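You operate a simulated robot arm through the tools that you are given. There is no shell and no other tool.

You are at the controls of a simulated robot arm. One attempt, no reset.

Task
Clear the supply's trip and test the contactor alone in the bay.
Fine: switch off before the guard opens; the relay goes in the black tray; guard shut and supply off at the end. Set down upright: what you pick out.
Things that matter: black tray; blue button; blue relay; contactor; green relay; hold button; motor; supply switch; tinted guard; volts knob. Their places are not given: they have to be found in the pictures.

It is judged by the outcome, as a careful person would: the job done as asked, and still so three seconds after it is handed in. It fails if anything else is knocked over, pushed out of place, dropped, spilled or broken.

Robot
A 7-joint arm with a two-finger parallel gripper, fixed in place. Base frame: the origin is at the foot of the arm, x ahead of it, y to its left, z up. Units: m, degrees, N and s.
Its first joint turns from -132.0 to 132.0 degrees. Payload 3.91 kg.
The tool frame sits at the grasp point between the pads (the TCP): z along the fingers, y along the line on which they close. The tips reach 0.03 m beyond it. Largest opening 0.11 m; finger width 0.02, thickness 0.01; the body of the gripper, 0.048 by 0.112 m, starts 0.055 m behind the TCP.
Orientation is that of the tool frame in the base frame, as [roll, pitch, yaw] about the fixed x, y, z axes, in that order (R = Rz(yaw) Ry(pitch) Rx(roll)). With the fingers straight down and closing along the base's y, the tool's x points along the base's -x, its y along +y and its z along -z.

Tools
- The arm moves only by the tool play_rows. Its argument "increments" is a list of rows, each an object (a shift or turn left out is 0, a gripper value left out holds the last) with "dr": the turn, a rotation vector about the base's x, y, z in degrees, a list of three; "xyz": the shift along the base's x, y, z in m, a list of three; "claw": the gripper command, from -1 (shut) to 1 (fully open), values between in proportion. In form: [{"dr": [ax, ay, az], "xyz": [dx, dy, dz], "claw": claw}, ...]. A call has 1 to 20 rows; each row shifts and turns the commanded pose from where the row before left it. Each row takes 0.2 s and may step no farther than 0.05 m and 8.6 degrees from the row before; otherwise, or with a gripper value out of range, the whole call is refused. A pose out of reach is approached as far as the arm can. The call stops where the force on the tool passes 90 N (or 10 N more than at its start, if that is more) or the arm is blocked; 0.2 s more then pass. The fingers move at their own pace (about 0.108 m/s each) and stop on an object; they squeeze with about 21 N. The grip force told is the motor's: it shows also when the fingers shut on nothing. Time passes only in rows, and 0.2 s behind the last, so rows that do not move let the fingers close. The reply holds the time, the measured pose of the TCP, the force on the tool along the base axes, the opening and the grip force, in the units named above and with some noise, with the torque about the TCP (base axes, N m) and any sound that the robot's microphone picked up, and new pictures: "views" is both (left out), scene, wrist or none.
- Cameras (640 x 400 px; columns grow to the right, rows downward): "scene" is fixed at [0.4009, -0.5002, 1.5206]; the picture's right is [1.00, -0.05, 0.00], its down [-0.02, -0.43, -0.90] and it looks along [0.04, 0.90, -0.43] (base axes); focal length 343 px, centre (320, 200). "wrist" rides on the gripper at [0.072, 0.017, -0.103] in the tool frame; the picture's right is [-0.23, 0.97, 0.00], its down [-0.76, -0.18, -0.62] and it looks along [-0.61, -0.14, 0.78] (tool axes); focal length 222 px, centre (320, 200).
- measure_at(camera, pixels): for up to 12 pixels [column, row] of the newest picture of that camera ("zoom" is the newest enlarged one), the place [x, y, z] in the base frame of the surface seen there, good to about 0.002 m. It takes no simulated time.
- inspect(camera, box): a new picture of the part [left, top, right, bottom] of that camera's present view, enlarged. It takes no simulated time.
- finish_job(): hands the job in; it is judged then, once.

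Leave the gripper open and the arm clear of the work at the hand-in unless told otherwise.

The tools are called as name(argument=value, ...) on one line, values as JSON. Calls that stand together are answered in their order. play_rows: Moves the arm, as the interface text tells. Its arguments: {"type":"object","properties":{"increments":{"type":"array"},"views":{"type":"string","enum":["both","scene","wrist","none"]}},"required":["increments"]} The other tools are called the same way: measure_at (camera, pixels) gives the place of the surface under pixels of a picture; inspect (camera, box) takes an enlarged picture of a part of a camera's view; finish_job () hands the job in.

At the start:

```text
clock: 0.0
ee_pos: [0.3232, 0.4989, 1.3232]
tcp_rot: [-180.0, -0.1, 180.0]
ft_force: [0.3, 1.6, -1.1]
torque: [0.0, 0.02, -0.02]
width: 0.1096
finger_force: 0.1
```

scene: 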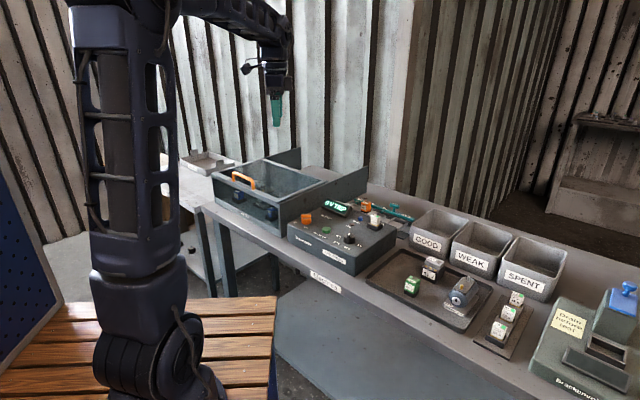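
wrist: 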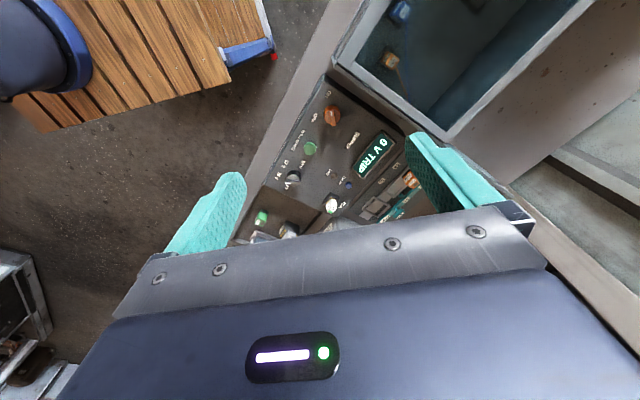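

I see a bench with a supply box (display "0 V TRIP"), a glass-lidded bay at left, bins and relays at right. I'll enlarge several parts of the scene and the wrist view.

inspect(camera="scene", box=[170, 130, 330, 230])

inspect(camera="scene", box=[270, 180, 430, 280])

inspect(camera="scene", box=[350, 210, 550, 360])

inspect(camera="scene", box=[480, 250, 640, 400])

inspect(camera="wrist", box=[230, 60, 460, 250])

```text
4.00 times, centred on (250, 180) of scene
```

zoom: 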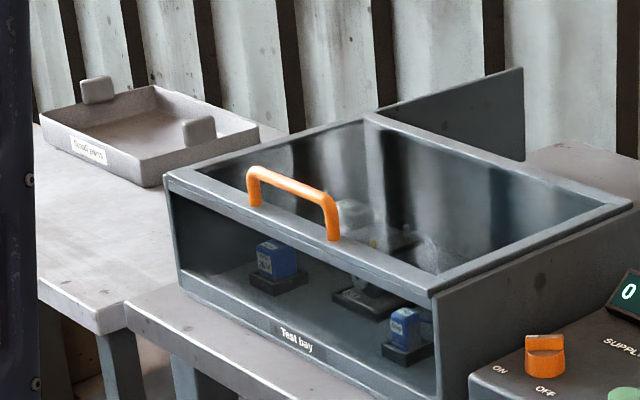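

```text
4.00 times, centred on (350, 230) of scene
```

zoom: 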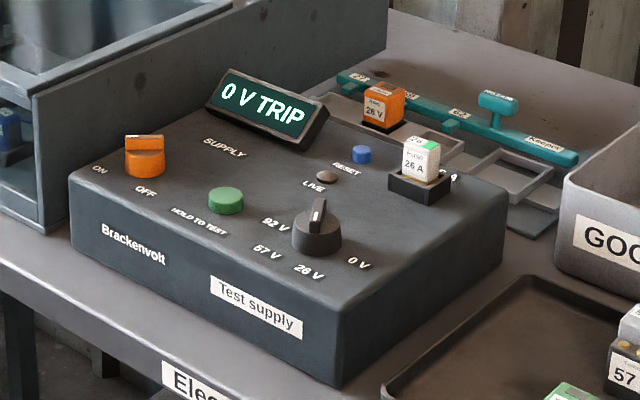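

```text
2.67 times, centred on (450, 285) of scene
```

zoom: 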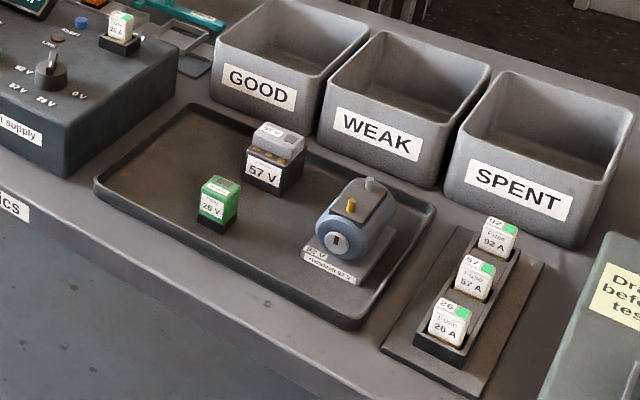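

```text
2.67 times, centred on (560, 325) of scene
```

zoom: 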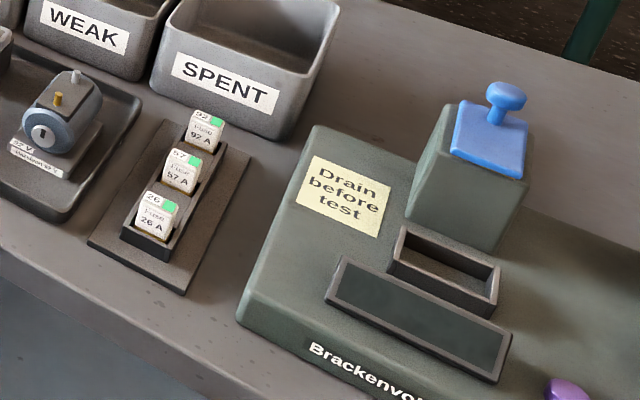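

```text
2.11 times, centred on (345, 155) of wrist
```

zoom: 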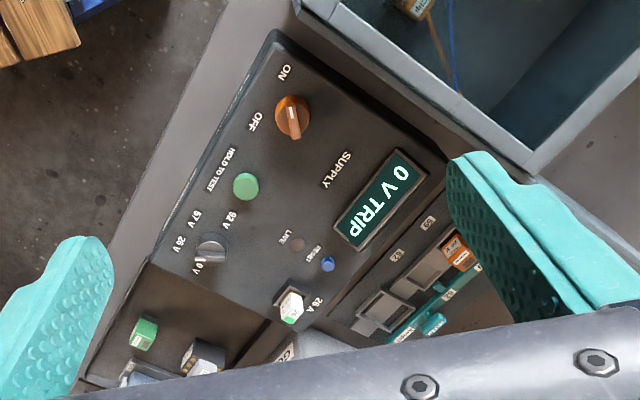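

The display reads "0 V TRIP". Next I measure the main places in the scene picture: bay corners, handle, switch, knob, buttons, tray parts.

measure_at(camera="scene", pixels=[[306, 217], [327, 230], [349, 238], [361, 218], [352, 223], [375, 219], [412, 285], [433, 267], [461, 292], [234, 178], [253, 185], [340, 207]])

measure_at(camera="scene", pixels=[[212, 175], [277, 205], [261, 159], [327, 182], [239, 196], [271, 213], [262, 203], [300, 149], [366, 205], [205, 205], [320, 290], [200, 165]])

```text
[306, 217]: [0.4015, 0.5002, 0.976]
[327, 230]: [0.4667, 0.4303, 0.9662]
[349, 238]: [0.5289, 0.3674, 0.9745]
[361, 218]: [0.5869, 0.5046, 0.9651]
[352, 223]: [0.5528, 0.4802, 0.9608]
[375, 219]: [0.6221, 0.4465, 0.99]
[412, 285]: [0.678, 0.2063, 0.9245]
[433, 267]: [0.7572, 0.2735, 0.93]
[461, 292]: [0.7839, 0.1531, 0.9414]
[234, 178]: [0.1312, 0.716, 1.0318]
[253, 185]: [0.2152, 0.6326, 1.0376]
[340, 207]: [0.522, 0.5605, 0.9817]
```

```text
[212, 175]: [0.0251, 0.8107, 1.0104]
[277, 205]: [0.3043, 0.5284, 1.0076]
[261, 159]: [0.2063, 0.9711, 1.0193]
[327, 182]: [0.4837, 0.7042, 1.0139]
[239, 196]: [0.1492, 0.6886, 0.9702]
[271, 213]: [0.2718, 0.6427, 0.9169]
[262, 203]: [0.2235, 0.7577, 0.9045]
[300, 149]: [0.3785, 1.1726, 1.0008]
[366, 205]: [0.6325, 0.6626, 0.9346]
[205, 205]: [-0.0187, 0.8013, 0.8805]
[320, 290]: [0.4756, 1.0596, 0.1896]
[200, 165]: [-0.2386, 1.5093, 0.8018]
```

The bench runs at about 45° to the base, with the bay centred near (0.25, 0.75) and the supply near (0.5, 0.45). Next I turn the tool 45° about z and move back so the wrist camera looks at the bay.

play_rows(increments=[{"dr": [0, 0, 7.5], "xyz": [-0.04, 0, 0.01]}, {"dr": [0, 0, 7.5], "xyz": [-0.04, 0, 0.01]}, {"dr": [0, 0, 7.5], "xyz": [-0.04, 0, 0.01]}, {"dr": [0, 0, 7.5], "xyz": [-0.04, 0, 0.01]}, {"dr": [0, 0, 7.5], "xyz": [-0.04, 0, 0.01]}, {"dr": [0, 0, 7.5], "xyz": [-0.04, 0, 0.01]}, {"xyz": [0, 0, 0]}, {"xyz": [0, 0, 0]}])

```text
clock: 1.8
ee_pos: [0.0827, 0.4985, 1.3848]
tcp_rot: [180.0, 0.0, -135.0]
ft_force: [0.6, -0.8, -0.1]
torque: [0.01, 0.01, 0.0]
width: 0.1098
finger_force: 0.1
```

scene: 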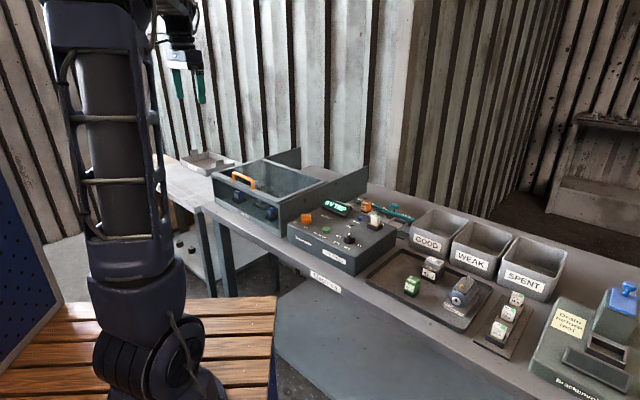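
wrist: 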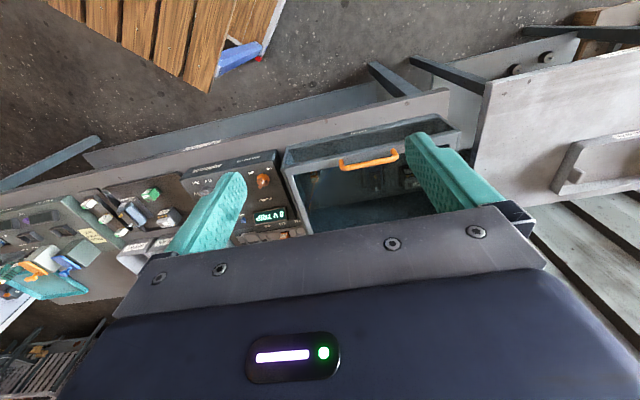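

The wrist camera now sees the bay (columns 285–470). I enlarge the wrist view of the bay, and the left part where other items lie.

inspect(camera="wrist", box=[270, 110, 480, 240])

inspect(camera="wrist", box=[0, 140, 300, 320])

inspect(camera="scene", box=[205, 170, 305, 235])

inspect(camera="scene", box=[285, 195, 355, 245])

inspect(camera="scene", box=[395, 245, 485, 320])

```text
3.05 times, centred on (375, 175) of wrist
```

zoom: 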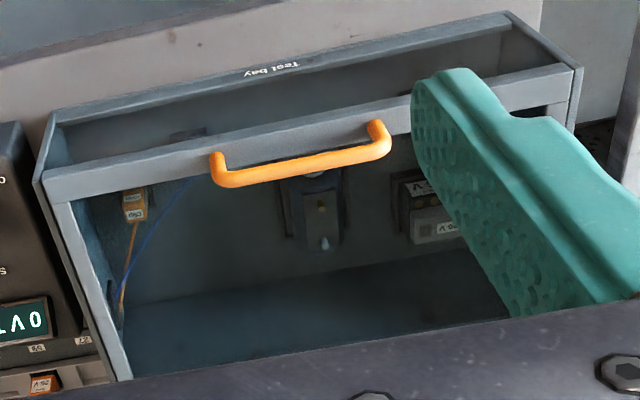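

```text
2.13 times, centred on (150, 230) of wrist
```

zoom: 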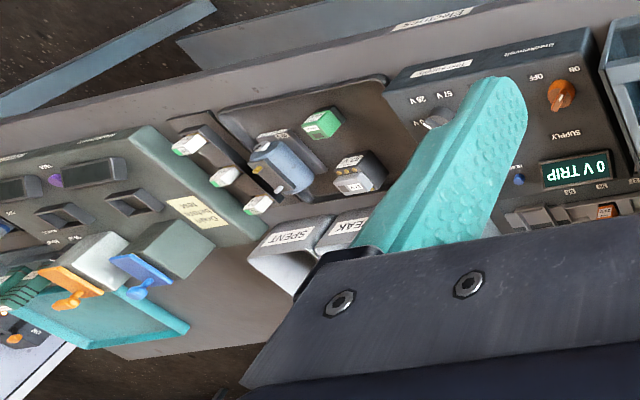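

```text
6.15 times, centred on (255, 202) of scene
```

zoom: 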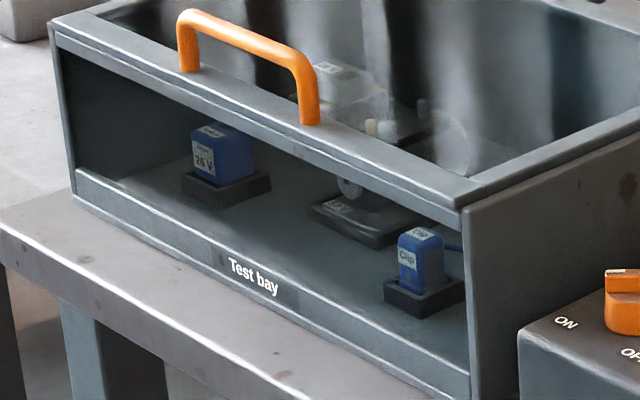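

```text
8.00 times, centred on (320, 220) of scene
```

zoom: 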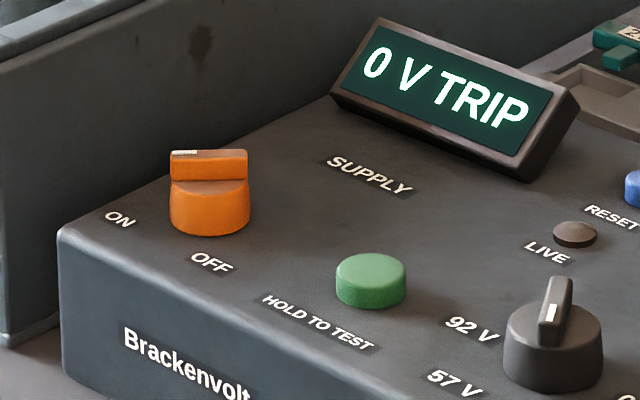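

```text
5.33 times, centred on (440, 282) of scene
```

zoom: 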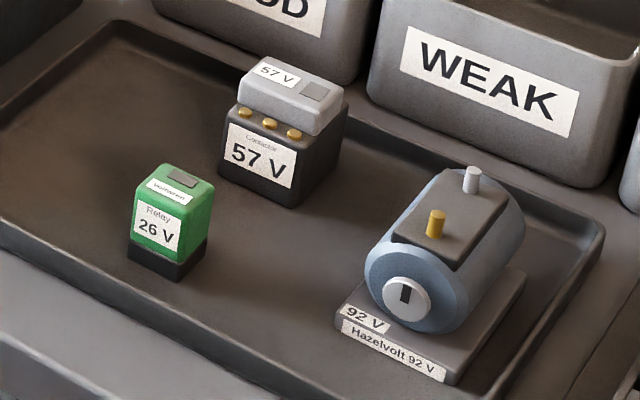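

The bay holds a blue "Relay 26 V" at the front left, something motor-like in the middle, a grey boxed item at the rear, and clips at the right. I'll move over the bay for a clear view down through the tinted guard.

play_rows(increments=[{"xyz": [0.025, 0.04, -0.01]}, {"xyz": [0.025, 0.04, -0.01]}, {"xyz": [0.025, 0.04, -0.01]}, {"xyz": [0.025, 0.04, -0.01]}, {"xyz": [0.02, 0.04, -0.01]}, {"xyz": [0, 0, 0]}, {"xyz": [0, 0, 0]}])

```text
clock: 3.4
ee_pos: [0.2031, 0.7009, 1.3282]
tcp_rot: [179.9, 0.1, -135.1]
ft_force: [0.0, 0.1, 0.3]
torque: [-0.02, -0.01, 0.03]
width: 0.1102
finger_force: 0.0
```

scene: 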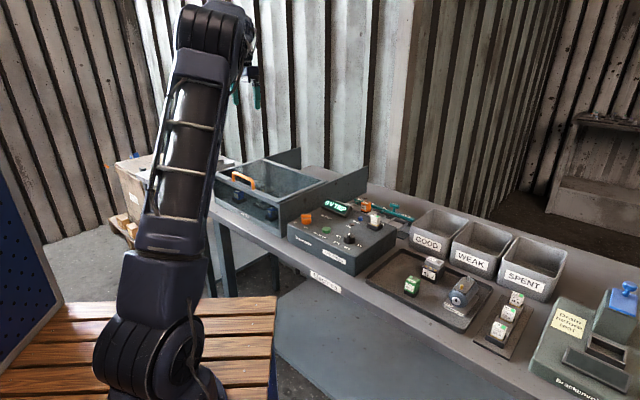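
wrist: 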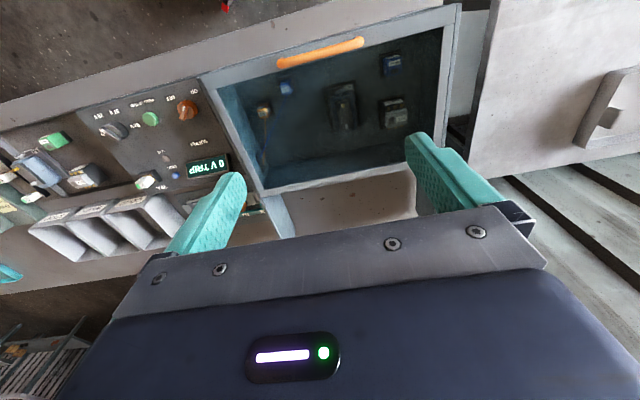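

The bay is now seen from above at columns 205–460, rows 5–190. I enlarge it and the supply panel.

inspect(camera="wrist", box=[230, 20, 450, 190])

inspect(camera="wrist", box=[80, 80, 240, 200])

measure_at(camera="wrist", pixels=[[392, 62], [343, 107], [392, 113], [264, 110], [286, 86], [283, 62], [362, 41], [320, 52], [230, 130], [440, 100], [330, 180], [450, 10]])

```text
2.35 times, centred on (340, 105) of wrist
```

zoom: 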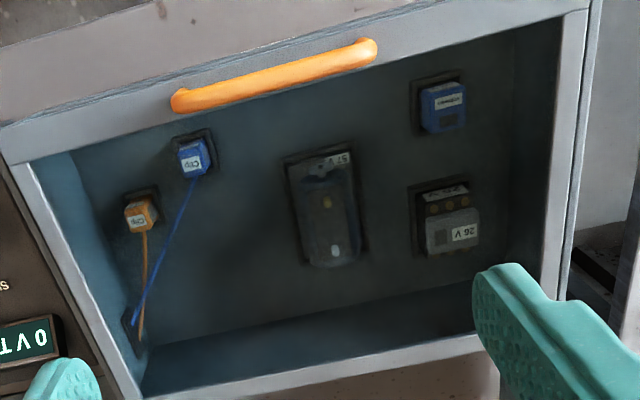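

```text
3.33 times, centred on (160, 140) of wrist
```

zoom: 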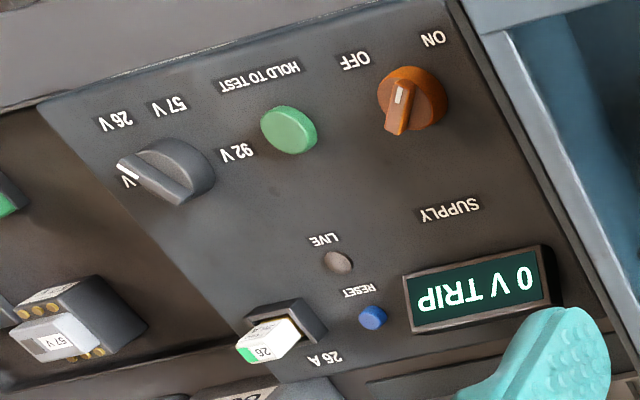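

```text
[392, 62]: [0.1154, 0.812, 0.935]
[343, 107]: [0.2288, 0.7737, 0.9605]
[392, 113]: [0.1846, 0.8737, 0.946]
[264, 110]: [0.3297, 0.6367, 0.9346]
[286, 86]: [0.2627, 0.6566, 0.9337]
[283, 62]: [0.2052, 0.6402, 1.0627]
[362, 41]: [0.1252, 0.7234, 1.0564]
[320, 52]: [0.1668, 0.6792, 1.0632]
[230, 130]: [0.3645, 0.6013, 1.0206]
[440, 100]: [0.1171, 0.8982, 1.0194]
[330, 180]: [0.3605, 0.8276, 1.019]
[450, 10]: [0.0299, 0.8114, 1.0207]
```

Inside the bay I can read: blue relay at (0.115, 0.812), a contactor "26 V" at (0.185, 0.874), a motor "57 V" at (0.229, 0.774), and two parked clips. The knob points at 0 V. I'll move above the supply for a close look at switch and panel.

play_rows(increments=[{"xyz": [0.035, -0.03, -0.01]}, {"xyz": [0.035, -0.03, -0.01]}, {"xyz": [0.035, -0.03, -0.01]}, {"xyz": [0.035, -0.03, -0.02]}, {"xyz": [0.035, -0.03, -0.02]}, {"xyz": [0.035, -0.03, -0.02]}, {"xyz": [0.035, -0.03, -0.02]}, {"xyz": [0.02, -0.03, -0.02]}, {"xyz": [0, 0, 0]}, {"xyz": [0, 0, 0]}], views="wrist")

```text
refused: row 4 steps farther than a row can; nothing moved
```

That row was slightly too long (0.0502 m); I shorten the steps and resend.

play_rows(increments=[{"xyz": [0.035, -0.03, -0.01]}, {"xyz": [0.035, -0.03, -0.01]}, {"xyz": [0.035, -0.03, -0.01]}, {"xyz": [0.035, -0.03, -0.015]}, {"xyz": [0.035, -0.03, -0.015]}, {"xyz": [0.035, -0.03, -0.015]}, {"xyz": [0.035, -0.03, -0.015]}, {"xyz": [0.02, -0.03, -0.02]}, {"xyz": [0, 0, 0]}, {"xyz": [0, 0, 0]}], views="wrist")

```text
clock: 5.6
ee_pos: [0.472, 0.4597, 1.2235]
tcp_rot: [-180.0, 0.0, -135.0]
ft_force: [0.5, -0.2, 0.2]
torque: [0.02, 0.03, -0.01]
width: 0.1099
finger_force: 0.0
```

wrist: 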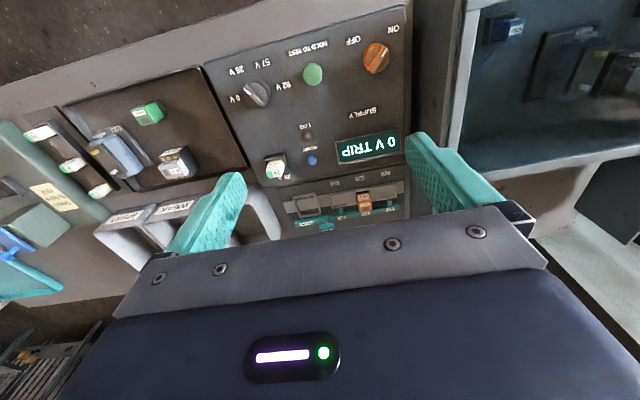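

Now the panel is centred. I enlarge the switch area, the knob area, and the rack behind, plus the tray.

inspect(camera="wrist", box=[310, 5, 430, 80])

inspect(camera="wrist", box=[200, 40, 340, 130])

inspect(camera="wrist", box=[250, 120, 420, 240])

inspect(camera="wrist", box=[60, 60, 250, 190])

inspect(camera="wrist", box=[450, 0, 640, 120])

```text
5.33 times, centred on (370, 42) of wrist
```

zoom: 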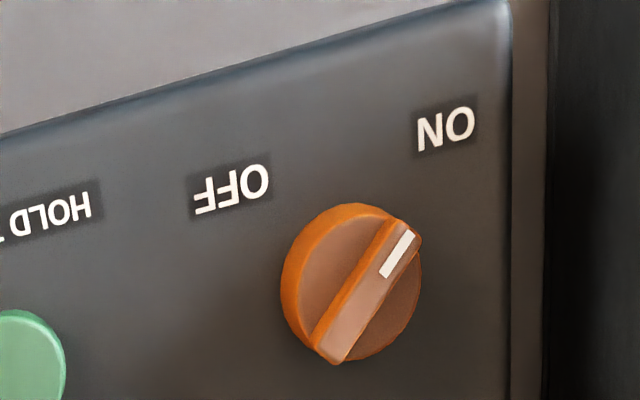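

```text
4.44 times, centred on (270, 85) of wrist
```

zoom: 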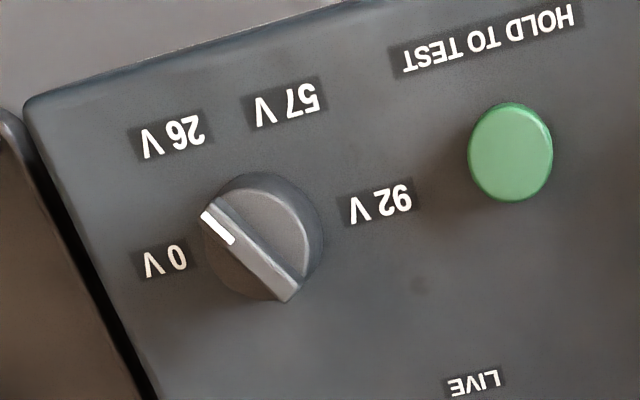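

```text
3.33 times, centred on (335, 180) of wrist
```

zoom: 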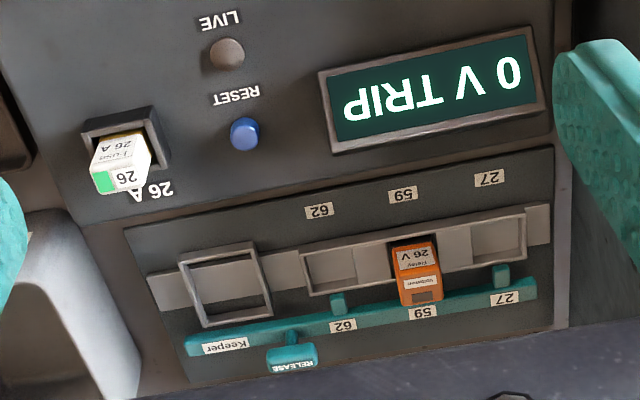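

```text
3.08 times, centred on (155, 125) of wrist
```

zoom: 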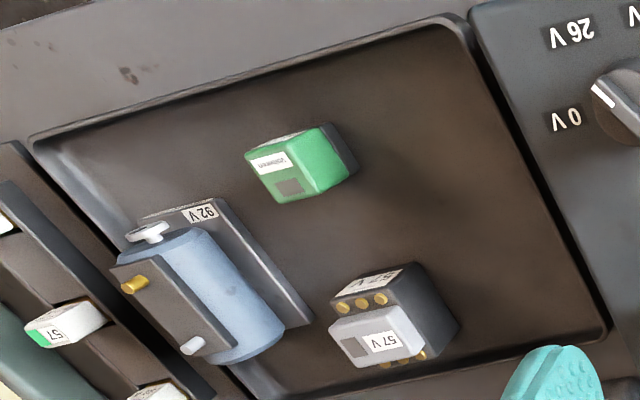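

```text
3.33 times, centred on (545, 60) of wrist
```

zoom: 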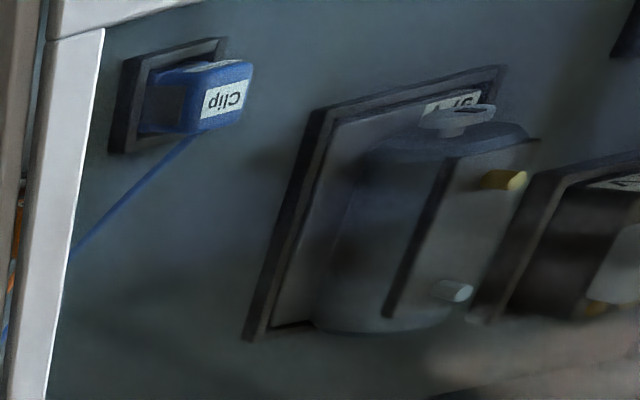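

The white mark of the orange switch points to ON, so it's on now; the volts knob mark seems toward 26 V. I measure the panel features in the wrist picture: ON (393,28), OFF (353,40), switch mark (384,52), bar's other end (372,69), knob and buttons.

measure_at(camera="wrist", pixels=[[393, 28], [353, 40], [384.5, 52], [373, 68], [379, 60], [366, 50], [313, 75], [244, 89], [263, 105], [257, 92], [235, 100], [236, 71]])

measure_at(camera="wrist", pixels=[[262, 63], [284, 86], [312, 160], [307, 134], [275, 170], [375, 150], [130, 85], [220, 150], [160, 110], [185, 165], [120, 118], [225, 180]])

inspect(camera="wrist", box=[215, 55, 305, 115])

```text
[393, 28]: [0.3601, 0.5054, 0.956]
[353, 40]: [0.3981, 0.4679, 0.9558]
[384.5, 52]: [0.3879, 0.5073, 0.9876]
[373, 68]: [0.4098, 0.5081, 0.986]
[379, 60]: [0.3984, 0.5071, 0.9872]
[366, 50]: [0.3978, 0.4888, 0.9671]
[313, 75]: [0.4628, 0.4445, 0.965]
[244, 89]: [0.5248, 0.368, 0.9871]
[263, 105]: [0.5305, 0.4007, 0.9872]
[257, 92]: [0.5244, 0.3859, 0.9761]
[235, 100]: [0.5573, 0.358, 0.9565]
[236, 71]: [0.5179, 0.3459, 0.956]
```

```text
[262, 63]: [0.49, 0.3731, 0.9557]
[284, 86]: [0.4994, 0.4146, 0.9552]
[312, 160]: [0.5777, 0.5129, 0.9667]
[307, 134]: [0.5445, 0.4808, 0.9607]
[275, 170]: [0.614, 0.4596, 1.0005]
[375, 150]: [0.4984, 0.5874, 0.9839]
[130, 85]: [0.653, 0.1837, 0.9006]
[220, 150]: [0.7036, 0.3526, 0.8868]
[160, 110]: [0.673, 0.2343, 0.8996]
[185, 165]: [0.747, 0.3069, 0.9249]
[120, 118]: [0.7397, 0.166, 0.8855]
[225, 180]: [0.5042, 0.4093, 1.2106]
```

```text
6.67 times, centred on (260, 85) of wrist
```

zoom: 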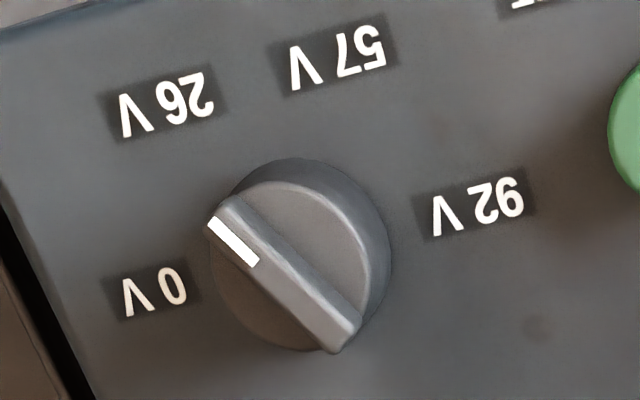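

The mark direction on the volts knob matches 26 V (already set), and the switch is ON with OFF a quarter turn counter‑clockwise (seen from above). First I go above the switch at (0.398, 0.507), turning the tool −45° so the fingers straddle the bar, with the gripper partly closed.

play_rows(increments=[{"dr": [0, 0, -7.5], "xyz": [-0.0117, 0.0081, -0.0235], "claw": -0.2}, {"dr": [0, 0, -7.5], "xyz": [-0.0117, 0.0081, -0.0235]}, {"dr": [0, 0, -7.5], "xyz": [-0.0117, 0.0081, -0.0235]}, {"dr": [0, 0, -7.5], "xyz": [-0.0117, 0.0081, -0.0235]}, {"dr": [0, 0, -7.5], "xyz": [-0.0117, 0.0081, -0.0235]}, {"dr": [0, 0, -7.5], "xyz": [-0.0117, 0.0081, -0.0235]}, {}, {}])

```text
clock: 7.4
ee_pos: [0.3969, 0.5069, 1.0816]
tcp_rot: [180.0, 0.0, -179.9]
ft_force: [0.4, 0.4, 0.4]
torque: [0.01, -0.01, 0.01]
width: 0.044
finger_force: 0.1
```

scene: 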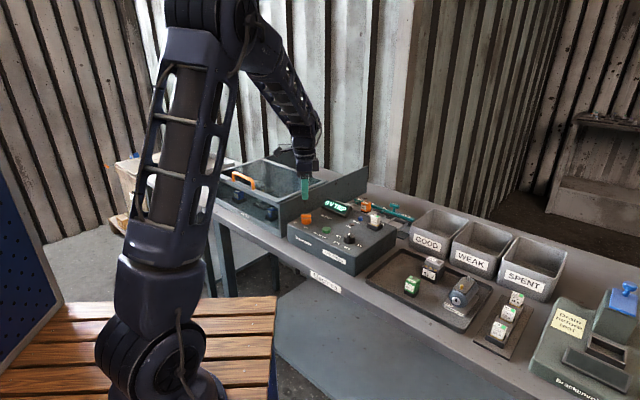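
wrist: 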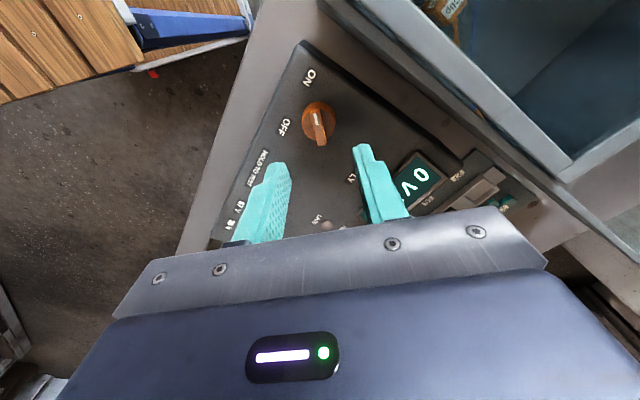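

The gripper is above the switch; I enlarge to measure the bar more precisely before lowering.

inspect(camera="wrist", box=[270, 50, 380, 170])

measure_at(camera="wrist", pixels=[[316, 113], [321, 142], [318, 128], [312, 128], [326, 128], [305, 118], [330, 115]])

```text
3.33 times, centred on (325, 110) of wrist
```

zoom: 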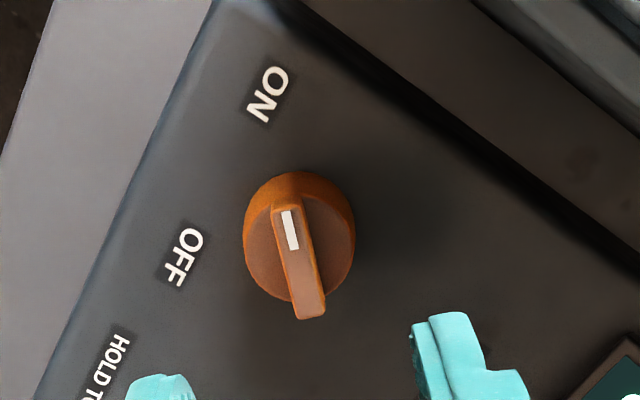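

```text
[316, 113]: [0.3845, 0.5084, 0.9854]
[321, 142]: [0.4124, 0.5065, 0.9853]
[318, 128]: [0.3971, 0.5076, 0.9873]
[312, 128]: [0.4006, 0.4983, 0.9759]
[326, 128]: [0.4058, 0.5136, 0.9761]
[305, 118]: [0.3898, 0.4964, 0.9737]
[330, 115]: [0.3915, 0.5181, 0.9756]
```

Bar centre is (0.3985, 0.5075), bar top 0.987, disc top 0.976. I lower to put fingertips just above the disc beside the bar, then close on the bar.

play_rows(increments=[{"xyz": [0.001, 0.0005, -0.02]}, {"xyz": [0, 0, -0.02]}, {"xyz": [0, 0, -0.02]}, {"xyz": [0, 0, -0.0125]}, {}, {"claw": -1}, {}, {}])

```text
clock: 9.2
ee_pos: [0.3998, 0.5055, 1.0101]
tcp_rot: [-179.8, 0.0, 180.0]
ft_force: [-1.4, -22.1, 0.4]
torque: [-0.61, -0.54, -0.03]
width: 0.0085
finger_force: 44.8
```

scene: 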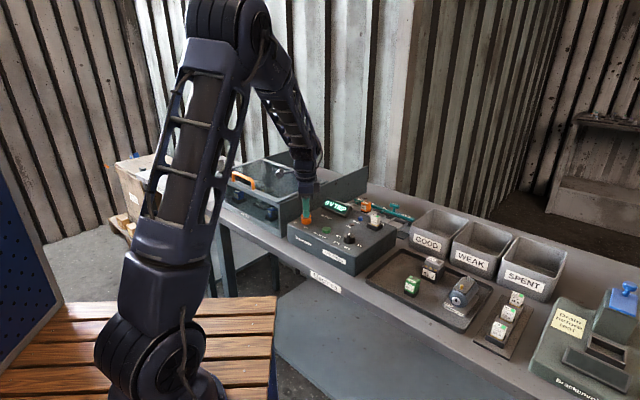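
wrist: 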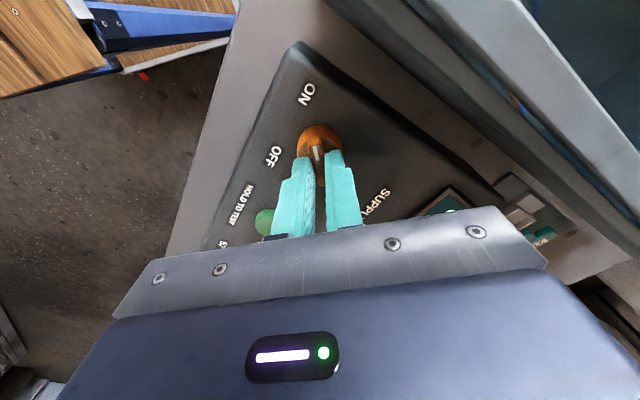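

The bar is gripped (opening 8.5 mm) with a small side load. I turn counter‑clockwise 90° in small steps toward OFF.

play_rows(increments=[{"xyz": [0, -0.0012, 0]}, {"dr": [0, 0, 8.2]}, {"dr": [0, 0, 8.2]}, {"dr": [0, 0, 8.2]}, {"dr": [0, 0, 8.2]}, {"dr": [0, 0, 8.2]}, {"dr": [0, 0, 8.2]}, {"dr": [0, 0, 8.2]}, {"dr": [0, 0, 8.2]}, {"dr": [0, 0, 8.2]}, {"dr": [0, 0, 8.2]}, {"dr": [0, 0, 8.0]}, {}])

```text
clock: 12.0
ee_pos: [0.3999, 0.5073, 1.0096]
tcp_rot: [179.9, 0.0, -89.9]
ft_force: [0.4, -13.0, -16.1]
torque: [0.5, -0.03, -0.03]
width: 0.0092
finger_force: 45.0
```

scene: 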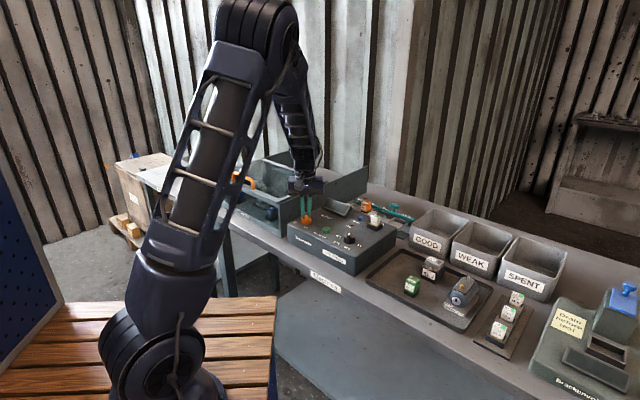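
wrist: 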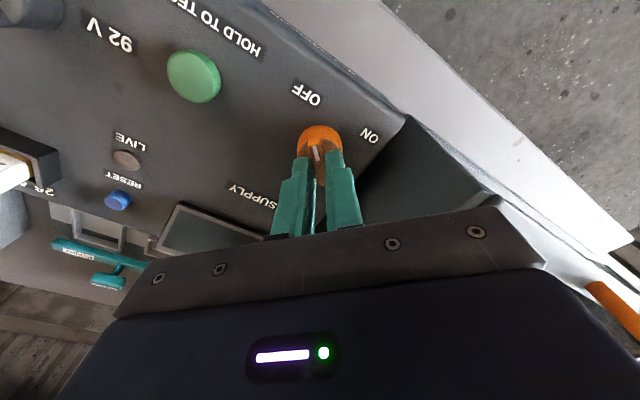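

The switch now points at OFF and the display went dark. I release, lift, and move above the orange handle while turning the tool +45° more so the fingers will close front-to-back.

play_rows(increments=[{"claw": 0.0}, {}, {"xyz": [0, 0, 0.04]}, {"xyz": [0, 0, 0.04]}, {"xyz": [0, 0, 0.04]}, {"dr": [0, 0, 7.5], "xyz": [-0.033, 0.0247, 0.004]}, {"dr": [0, 0, 7.5], "xyz": [-0.033, 0.0247, 0.004]}, {"dr": [0, 0, 7.5], "xyz": [-0.033, 0.0247, 0.004]}, {"dr": [0, 0, 7.5], "xyz": [-0.033, 0.0247, 0.004]}, {"dr": [0, 0, 7.5], "xyz": [-0.033, 0.0247, 0.004]}, {"dr": [0, 0, 7.5], "xyz": [-0.033, 0.0247, 0.004]}, {"xyz": [-0.033, 0.0247, 0.004]}, {}, {}])

```text
clock: 15.0
ee_pos: [0.1688, 0.6795, 1.1567]
tcp_rot: [180.0, 0.0, -45.1]
ft_force: [-0.1, -0.3, -0.6]
torque: [-0.02, 0.01, -0.03]
width: 0.0547
finger_force: 0.1
```

scene: 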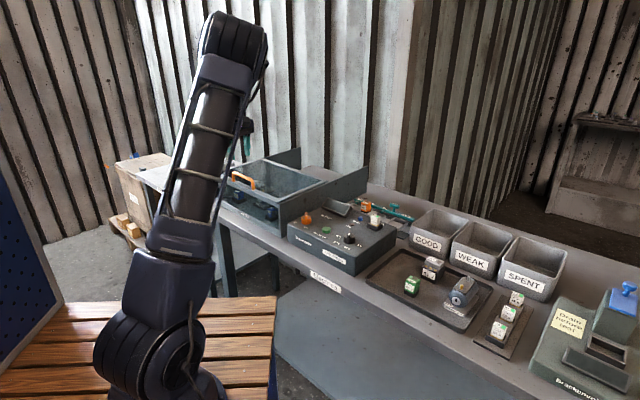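
wrist: 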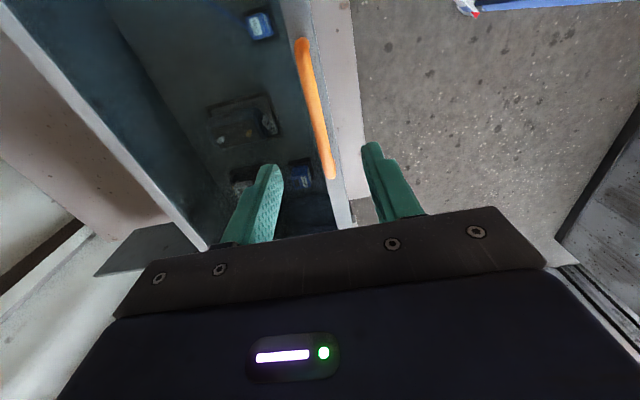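

The handle runs from pixel (302,42) to (331,175). I measure it and the frame around it.

measure_at(camera="wrist", pixels=[[301, 42], [308, 75], [315, 105], [322, 135], [330, 172], [309, 100], [321, 100], [327, 100], [331, 150], [340, 180], [175, 140], [120, 30]])

inspect(camera="wrist", box=[180, 0, 380, 220])

```text
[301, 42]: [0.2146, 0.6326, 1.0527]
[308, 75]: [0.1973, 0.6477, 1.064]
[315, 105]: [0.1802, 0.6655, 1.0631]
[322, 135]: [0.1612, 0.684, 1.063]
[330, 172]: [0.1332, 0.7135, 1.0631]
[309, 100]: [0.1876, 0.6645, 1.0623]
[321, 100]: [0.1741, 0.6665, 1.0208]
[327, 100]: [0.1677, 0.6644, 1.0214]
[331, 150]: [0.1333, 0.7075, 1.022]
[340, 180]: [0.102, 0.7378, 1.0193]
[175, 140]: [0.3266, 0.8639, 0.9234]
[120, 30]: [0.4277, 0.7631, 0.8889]
```

```text
1.82 times, centred on (280, 110) of wrist
```

zoom: 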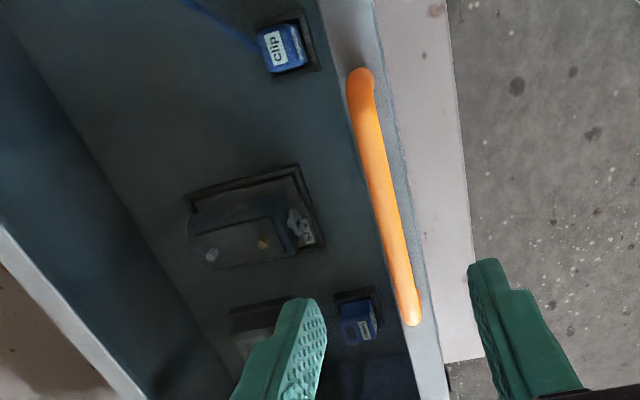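

Handle centre is about (0.172, 0.674), top z 1.063. I lower so the fingers straddle it and close.

play_rows(increments=[{"xyz": [0.003, -0.005, -0.019]}, {"xyz": [0, 0, -0.025]}, {"xyz": [0, 0, -0.025]}, {"xyz": [0, 0, -0.025]}, {}, {"claw": -1}, {}, {}])

```text
clock: 16.8
ee_pos: [0.1723, 0.6755, 1.0621]
tcp_rot: [-179.9, 0.1, -45.1]
ft_force: [11.6, 23.0, -0.3]
torque: [0.9, 0.67, 0.15]
width: 0.0116
finger_force: 44.8
```

scene: 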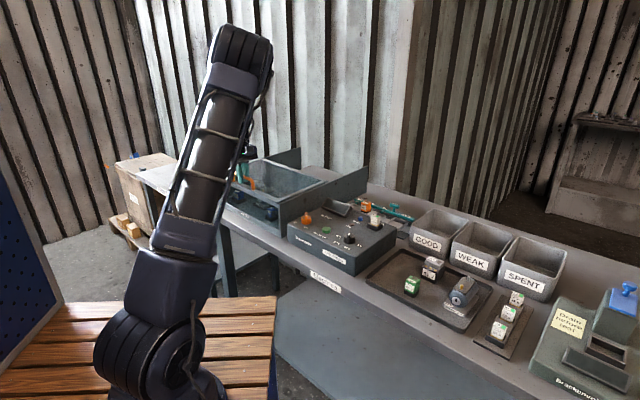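
wrist: 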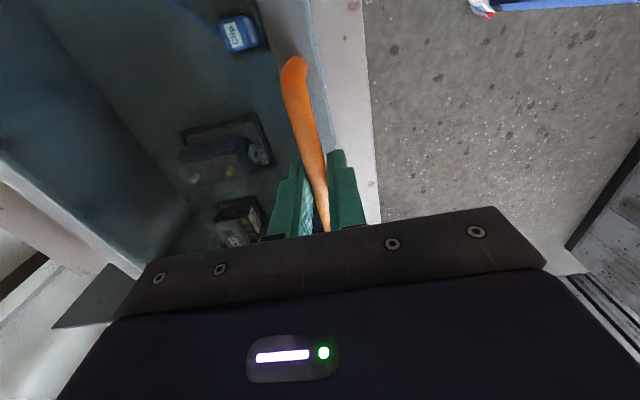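

The handle is gripped (11.6 mm). I push back along (0.707, 0.707) a little and check that the guard slides.

play_rows(increments=[{"xyz": [0.005, 0.005, 0]}, {"xyz": [0.007, 0.007, 0]}, {"xyz": [0.01, 0.01, 0]}, {"xyz": [0.01, 0.01, 0]}, {}])

```text
clock: 18.0
ee_pos: [0.2037, 0.7072, 1.0617]
tcp_rot: [-180.0, 0.0, -45.0]
ft_force: [7.4, -7.0, -2.2]
torque: [-0.65, -0.56, 0.01]
width: 0.0117
finger_force: 45.5
```

scene: 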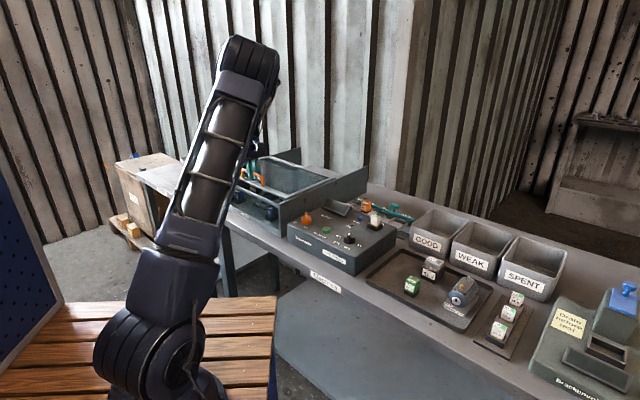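
wrist: 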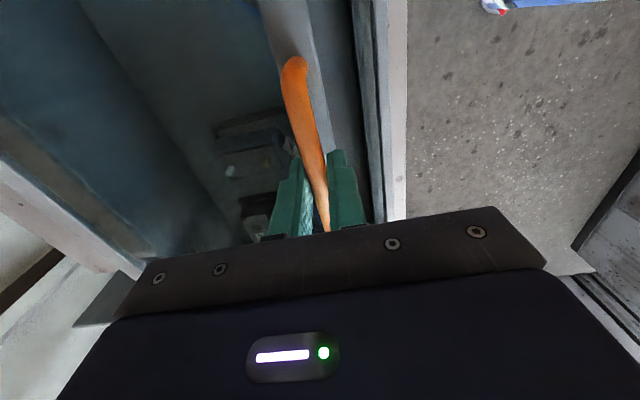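

The guard slides back smoothly. I keep pushing back about 0.16 m more.

play_rows(increments=[{"xyz": [0.012, 0.012, 0]}, {"xyz": [0.014, 0.014, 0]}, {"xyz": [0.014, 0.014, 0]}, {"xyz": [0.014, 0.014, 0]}, {"xyz": [0.014, 0.014, 0]}, {"xyz": [0.014, 0.014, 0]}, {"xyz": [0.014, 0.014, 0]}, {"xyz": [0.01, 0.01, 0]}, {"xyz": [0.007, 0.007, 0]}, {}])

```text
clock: 20.2
ee_pos: [0.3161, 0.8192, 1.0643]
tcp_rot: [-180.0, 0.0, -45.0]
ft_force: [-5.8, 7.2, -15.1]
torque: [0.48, 0.49, 0.01]
width: 0.0117
finger_force: 45.2
```

scene: 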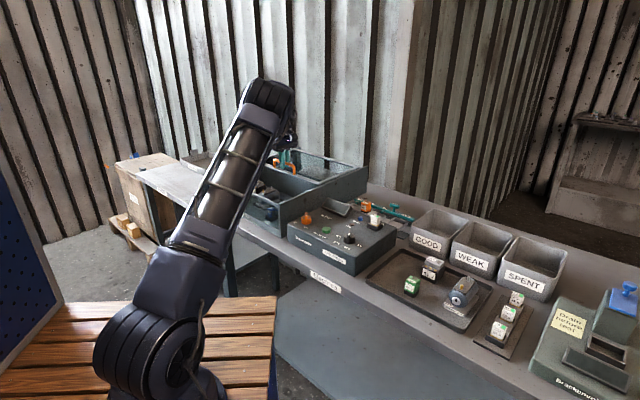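
wrist: 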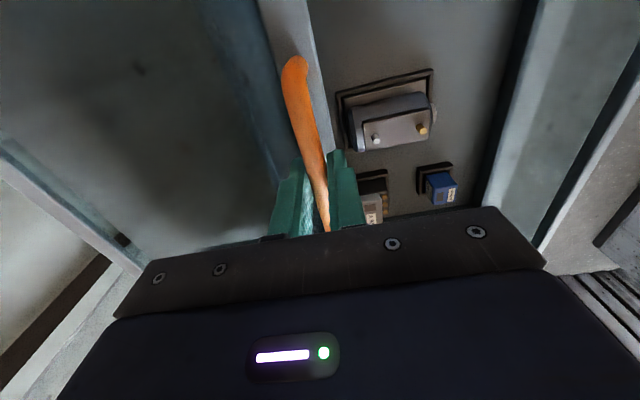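

The guard is open about 0.2 m; the motor, contactor and blue relay are uncovered. I release the handle, lift, and move above the blue relay at (0.115, 0.812).

play_rows(increments=[{"claw": 0.0}, {}, {}, {"xyz": [0, 0, 0.035]}, {"xyz": [0, 0, 0.035]}, {"xyz": [0, 0, 0.03]}, {"xyz": [-0.04, -0.0015, 0]}, {"xyz": [-0.04, -0.0015, 0]}, {"xyz": [-0.04, -0.0015, 0]}, {"xyz": [-0.04, -0.0015, 0]}, {"xyz": [-0.04, -0.0015, 0]}, {}, {}])

```text
clock: 23.0
ee_pos: [0.1147, 0.8124, 1.1654]
tcp_rot: [179.9, -0.1, -45.0]
ft_force: [-0.8, 0.4, 0.5]
torque: [-0.01, 0.01, -0.03]
width: 0.0552
finger_force: 0.0
```

scene: 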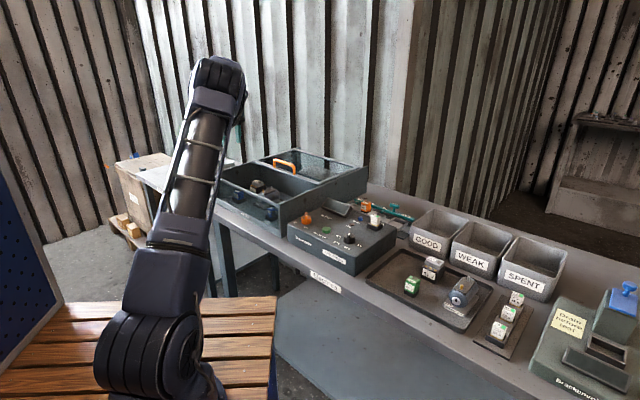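
wrist: 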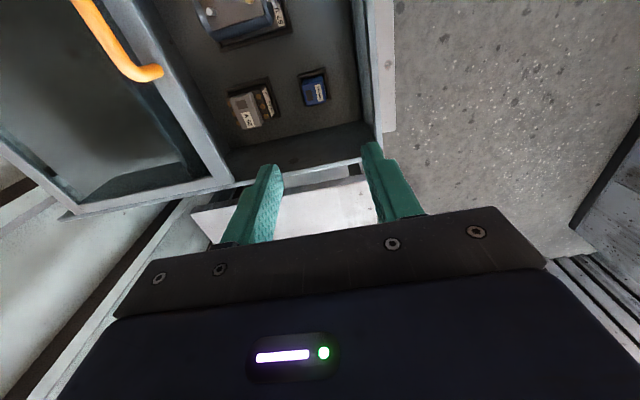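

The blue relay is at pixel (314,88), contactor at (250,103), motor at top. I enlarge and measure.

inspect(camera="wrist", box=[190, 0, 390, 180])

measure_at(camera="wrist", pixels=[[305, 78], [327, 83], [308, 104], [326, 100], [316, 90], [301, 72], [325, 70], [340, 100], [245, 95], [258, 110], [245, 30], [340, 140]])

inspect(camera="scene", box=[215, 145, 345, 235])

```text
2.22 times, centred on (290, 90) of wrist
```

zoom: 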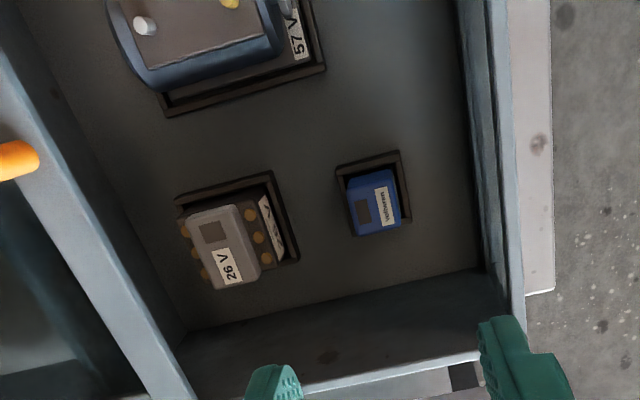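

```text
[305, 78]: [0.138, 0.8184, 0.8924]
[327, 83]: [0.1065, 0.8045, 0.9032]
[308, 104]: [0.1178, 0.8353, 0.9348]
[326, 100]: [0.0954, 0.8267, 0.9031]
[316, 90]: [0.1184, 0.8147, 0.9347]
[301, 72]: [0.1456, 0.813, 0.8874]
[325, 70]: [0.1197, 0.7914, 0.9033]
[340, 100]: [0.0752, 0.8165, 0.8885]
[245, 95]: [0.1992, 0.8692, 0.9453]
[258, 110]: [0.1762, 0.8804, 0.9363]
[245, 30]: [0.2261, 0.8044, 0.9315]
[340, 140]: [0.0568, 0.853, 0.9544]
```

```text
4.44 times, centred on (280, 190) of scene
```

zoom: 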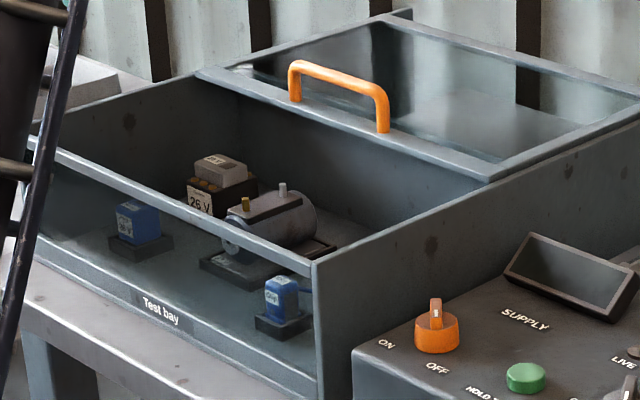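

I need precise positions for the relay top, the front rail and the left wall, since the gripper body must fit between them. I take a tighter enlargement of the relay area.

inspect(camera="wrist", box=[280, 55, 400, 130])

```text
5.33 times, centred on (340, 92) of wrist
```

zoom: 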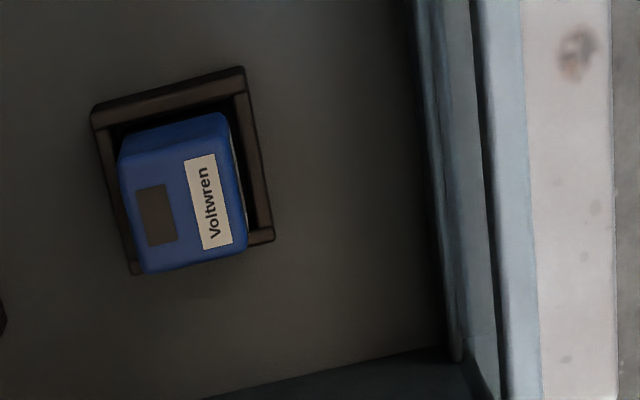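

measure_at(camera="zoom", pixels=[[128, 168], [228, 158], [240, 240], [146, 262], [184, 208], [95, 118], [241, 72], [268, 235], [440, 200], [475, 200], [505, 200], [535, 200]])

measure_at(camera="zoom", pixels=[[415, 100], [460, 300], [480, 100], [500, 100], [520, 100], [490, 340], [510, 340], [535, 340], [400, 360], [300, 385], [180, 130], [225, 120]])

measure_at(camera="wrist", pixels=[[290, 150], [310, 160], [330, 150], [345, 155], [310, 175], [355, 160], [365, 20], [372, 20], [378, 20], [385, 20], [300, 140], [320, 172]])

```text
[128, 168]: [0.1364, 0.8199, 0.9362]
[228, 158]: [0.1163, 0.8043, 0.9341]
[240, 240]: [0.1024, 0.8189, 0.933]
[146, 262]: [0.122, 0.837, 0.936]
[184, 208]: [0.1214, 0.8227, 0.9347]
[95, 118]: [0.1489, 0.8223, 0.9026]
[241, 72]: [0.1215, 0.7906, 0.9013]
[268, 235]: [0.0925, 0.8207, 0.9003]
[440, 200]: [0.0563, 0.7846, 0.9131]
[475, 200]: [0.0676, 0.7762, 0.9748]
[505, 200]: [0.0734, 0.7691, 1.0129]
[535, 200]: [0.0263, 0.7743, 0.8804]
```

```text
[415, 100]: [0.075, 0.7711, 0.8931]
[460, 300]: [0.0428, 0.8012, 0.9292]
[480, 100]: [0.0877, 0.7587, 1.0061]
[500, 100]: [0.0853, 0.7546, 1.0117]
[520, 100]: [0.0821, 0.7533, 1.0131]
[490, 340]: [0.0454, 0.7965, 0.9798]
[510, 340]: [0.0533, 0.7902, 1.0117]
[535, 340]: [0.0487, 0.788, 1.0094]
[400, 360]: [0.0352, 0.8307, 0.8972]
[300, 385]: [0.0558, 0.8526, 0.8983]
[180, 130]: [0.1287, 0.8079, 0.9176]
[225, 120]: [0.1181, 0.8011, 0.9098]
```

```text
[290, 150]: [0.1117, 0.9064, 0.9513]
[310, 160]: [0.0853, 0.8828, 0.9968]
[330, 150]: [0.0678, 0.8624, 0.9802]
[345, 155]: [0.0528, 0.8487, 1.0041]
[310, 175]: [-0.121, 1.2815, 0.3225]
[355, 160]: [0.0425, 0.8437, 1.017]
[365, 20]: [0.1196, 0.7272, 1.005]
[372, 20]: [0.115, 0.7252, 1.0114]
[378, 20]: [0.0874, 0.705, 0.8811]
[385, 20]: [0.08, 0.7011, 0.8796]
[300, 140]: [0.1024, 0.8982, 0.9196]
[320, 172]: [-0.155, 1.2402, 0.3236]
```

Relay top centre is about (0.119, 0.820), top z 0.935, socket top 0.903. The gripper body clears the front rail (v≈0.597) and left wall (u≈−0.562) by about 1 cm. I centre over it, lower part way and check.

play_rows(increments=[{"xyz": [0.0045, 0.0075, -0.03]}, {"xyz": [0, 0, -0.04]}, {"xyz": [0, 0, -0.04]}, {}, {}], views="wrist")

```text
clock: 24.2
ee_pos: [0.122, 0.8222, 1.0517]
tcp_rot: [-180.0, 0.0, -45.0]
ft_force: [-0.3, -0.9, 0.8]
torque: [0.01, 0.02, 0.0]
width: 0.0549
finger_force: 0.1
```

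wrist: 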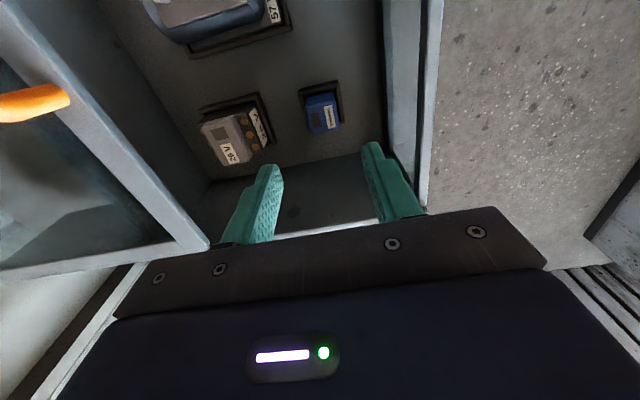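

Relay is at (322,114). I enlarge and re-measure its top corners from here.

inspect(camera="wrist", box=[280, 70, 380, 140])

```text
5.71 times, centred on (330, 105) of wrist
```

zoom: 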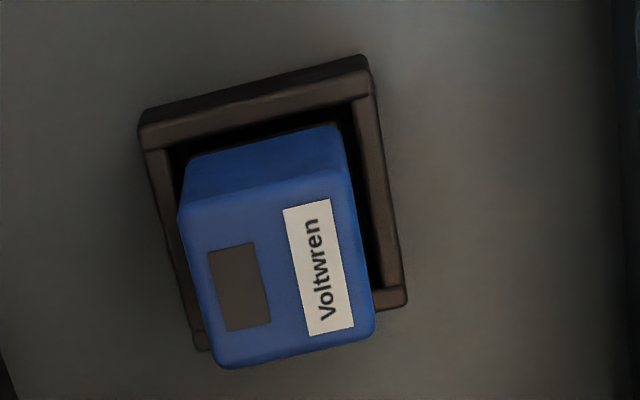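

measure_at(camera="zoom", pixels=[[186, 212], [342, 180], [370, 330], [220, 360], [277, 270], [260, 160], [145, 130], [365, 62], [400, 298], [300, 262], [240, 275], [350, 250]])

```text
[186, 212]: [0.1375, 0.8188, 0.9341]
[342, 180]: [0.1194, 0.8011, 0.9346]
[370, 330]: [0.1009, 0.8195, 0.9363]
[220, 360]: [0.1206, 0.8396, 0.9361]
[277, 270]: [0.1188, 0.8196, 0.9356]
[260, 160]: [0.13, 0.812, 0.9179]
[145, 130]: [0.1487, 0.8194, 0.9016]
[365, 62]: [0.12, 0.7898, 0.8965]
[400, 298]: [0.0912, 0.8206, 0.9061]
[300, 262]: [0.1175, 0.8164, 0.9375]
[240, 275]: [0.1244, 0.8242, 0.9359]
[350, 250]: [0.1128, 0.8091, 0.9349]
```

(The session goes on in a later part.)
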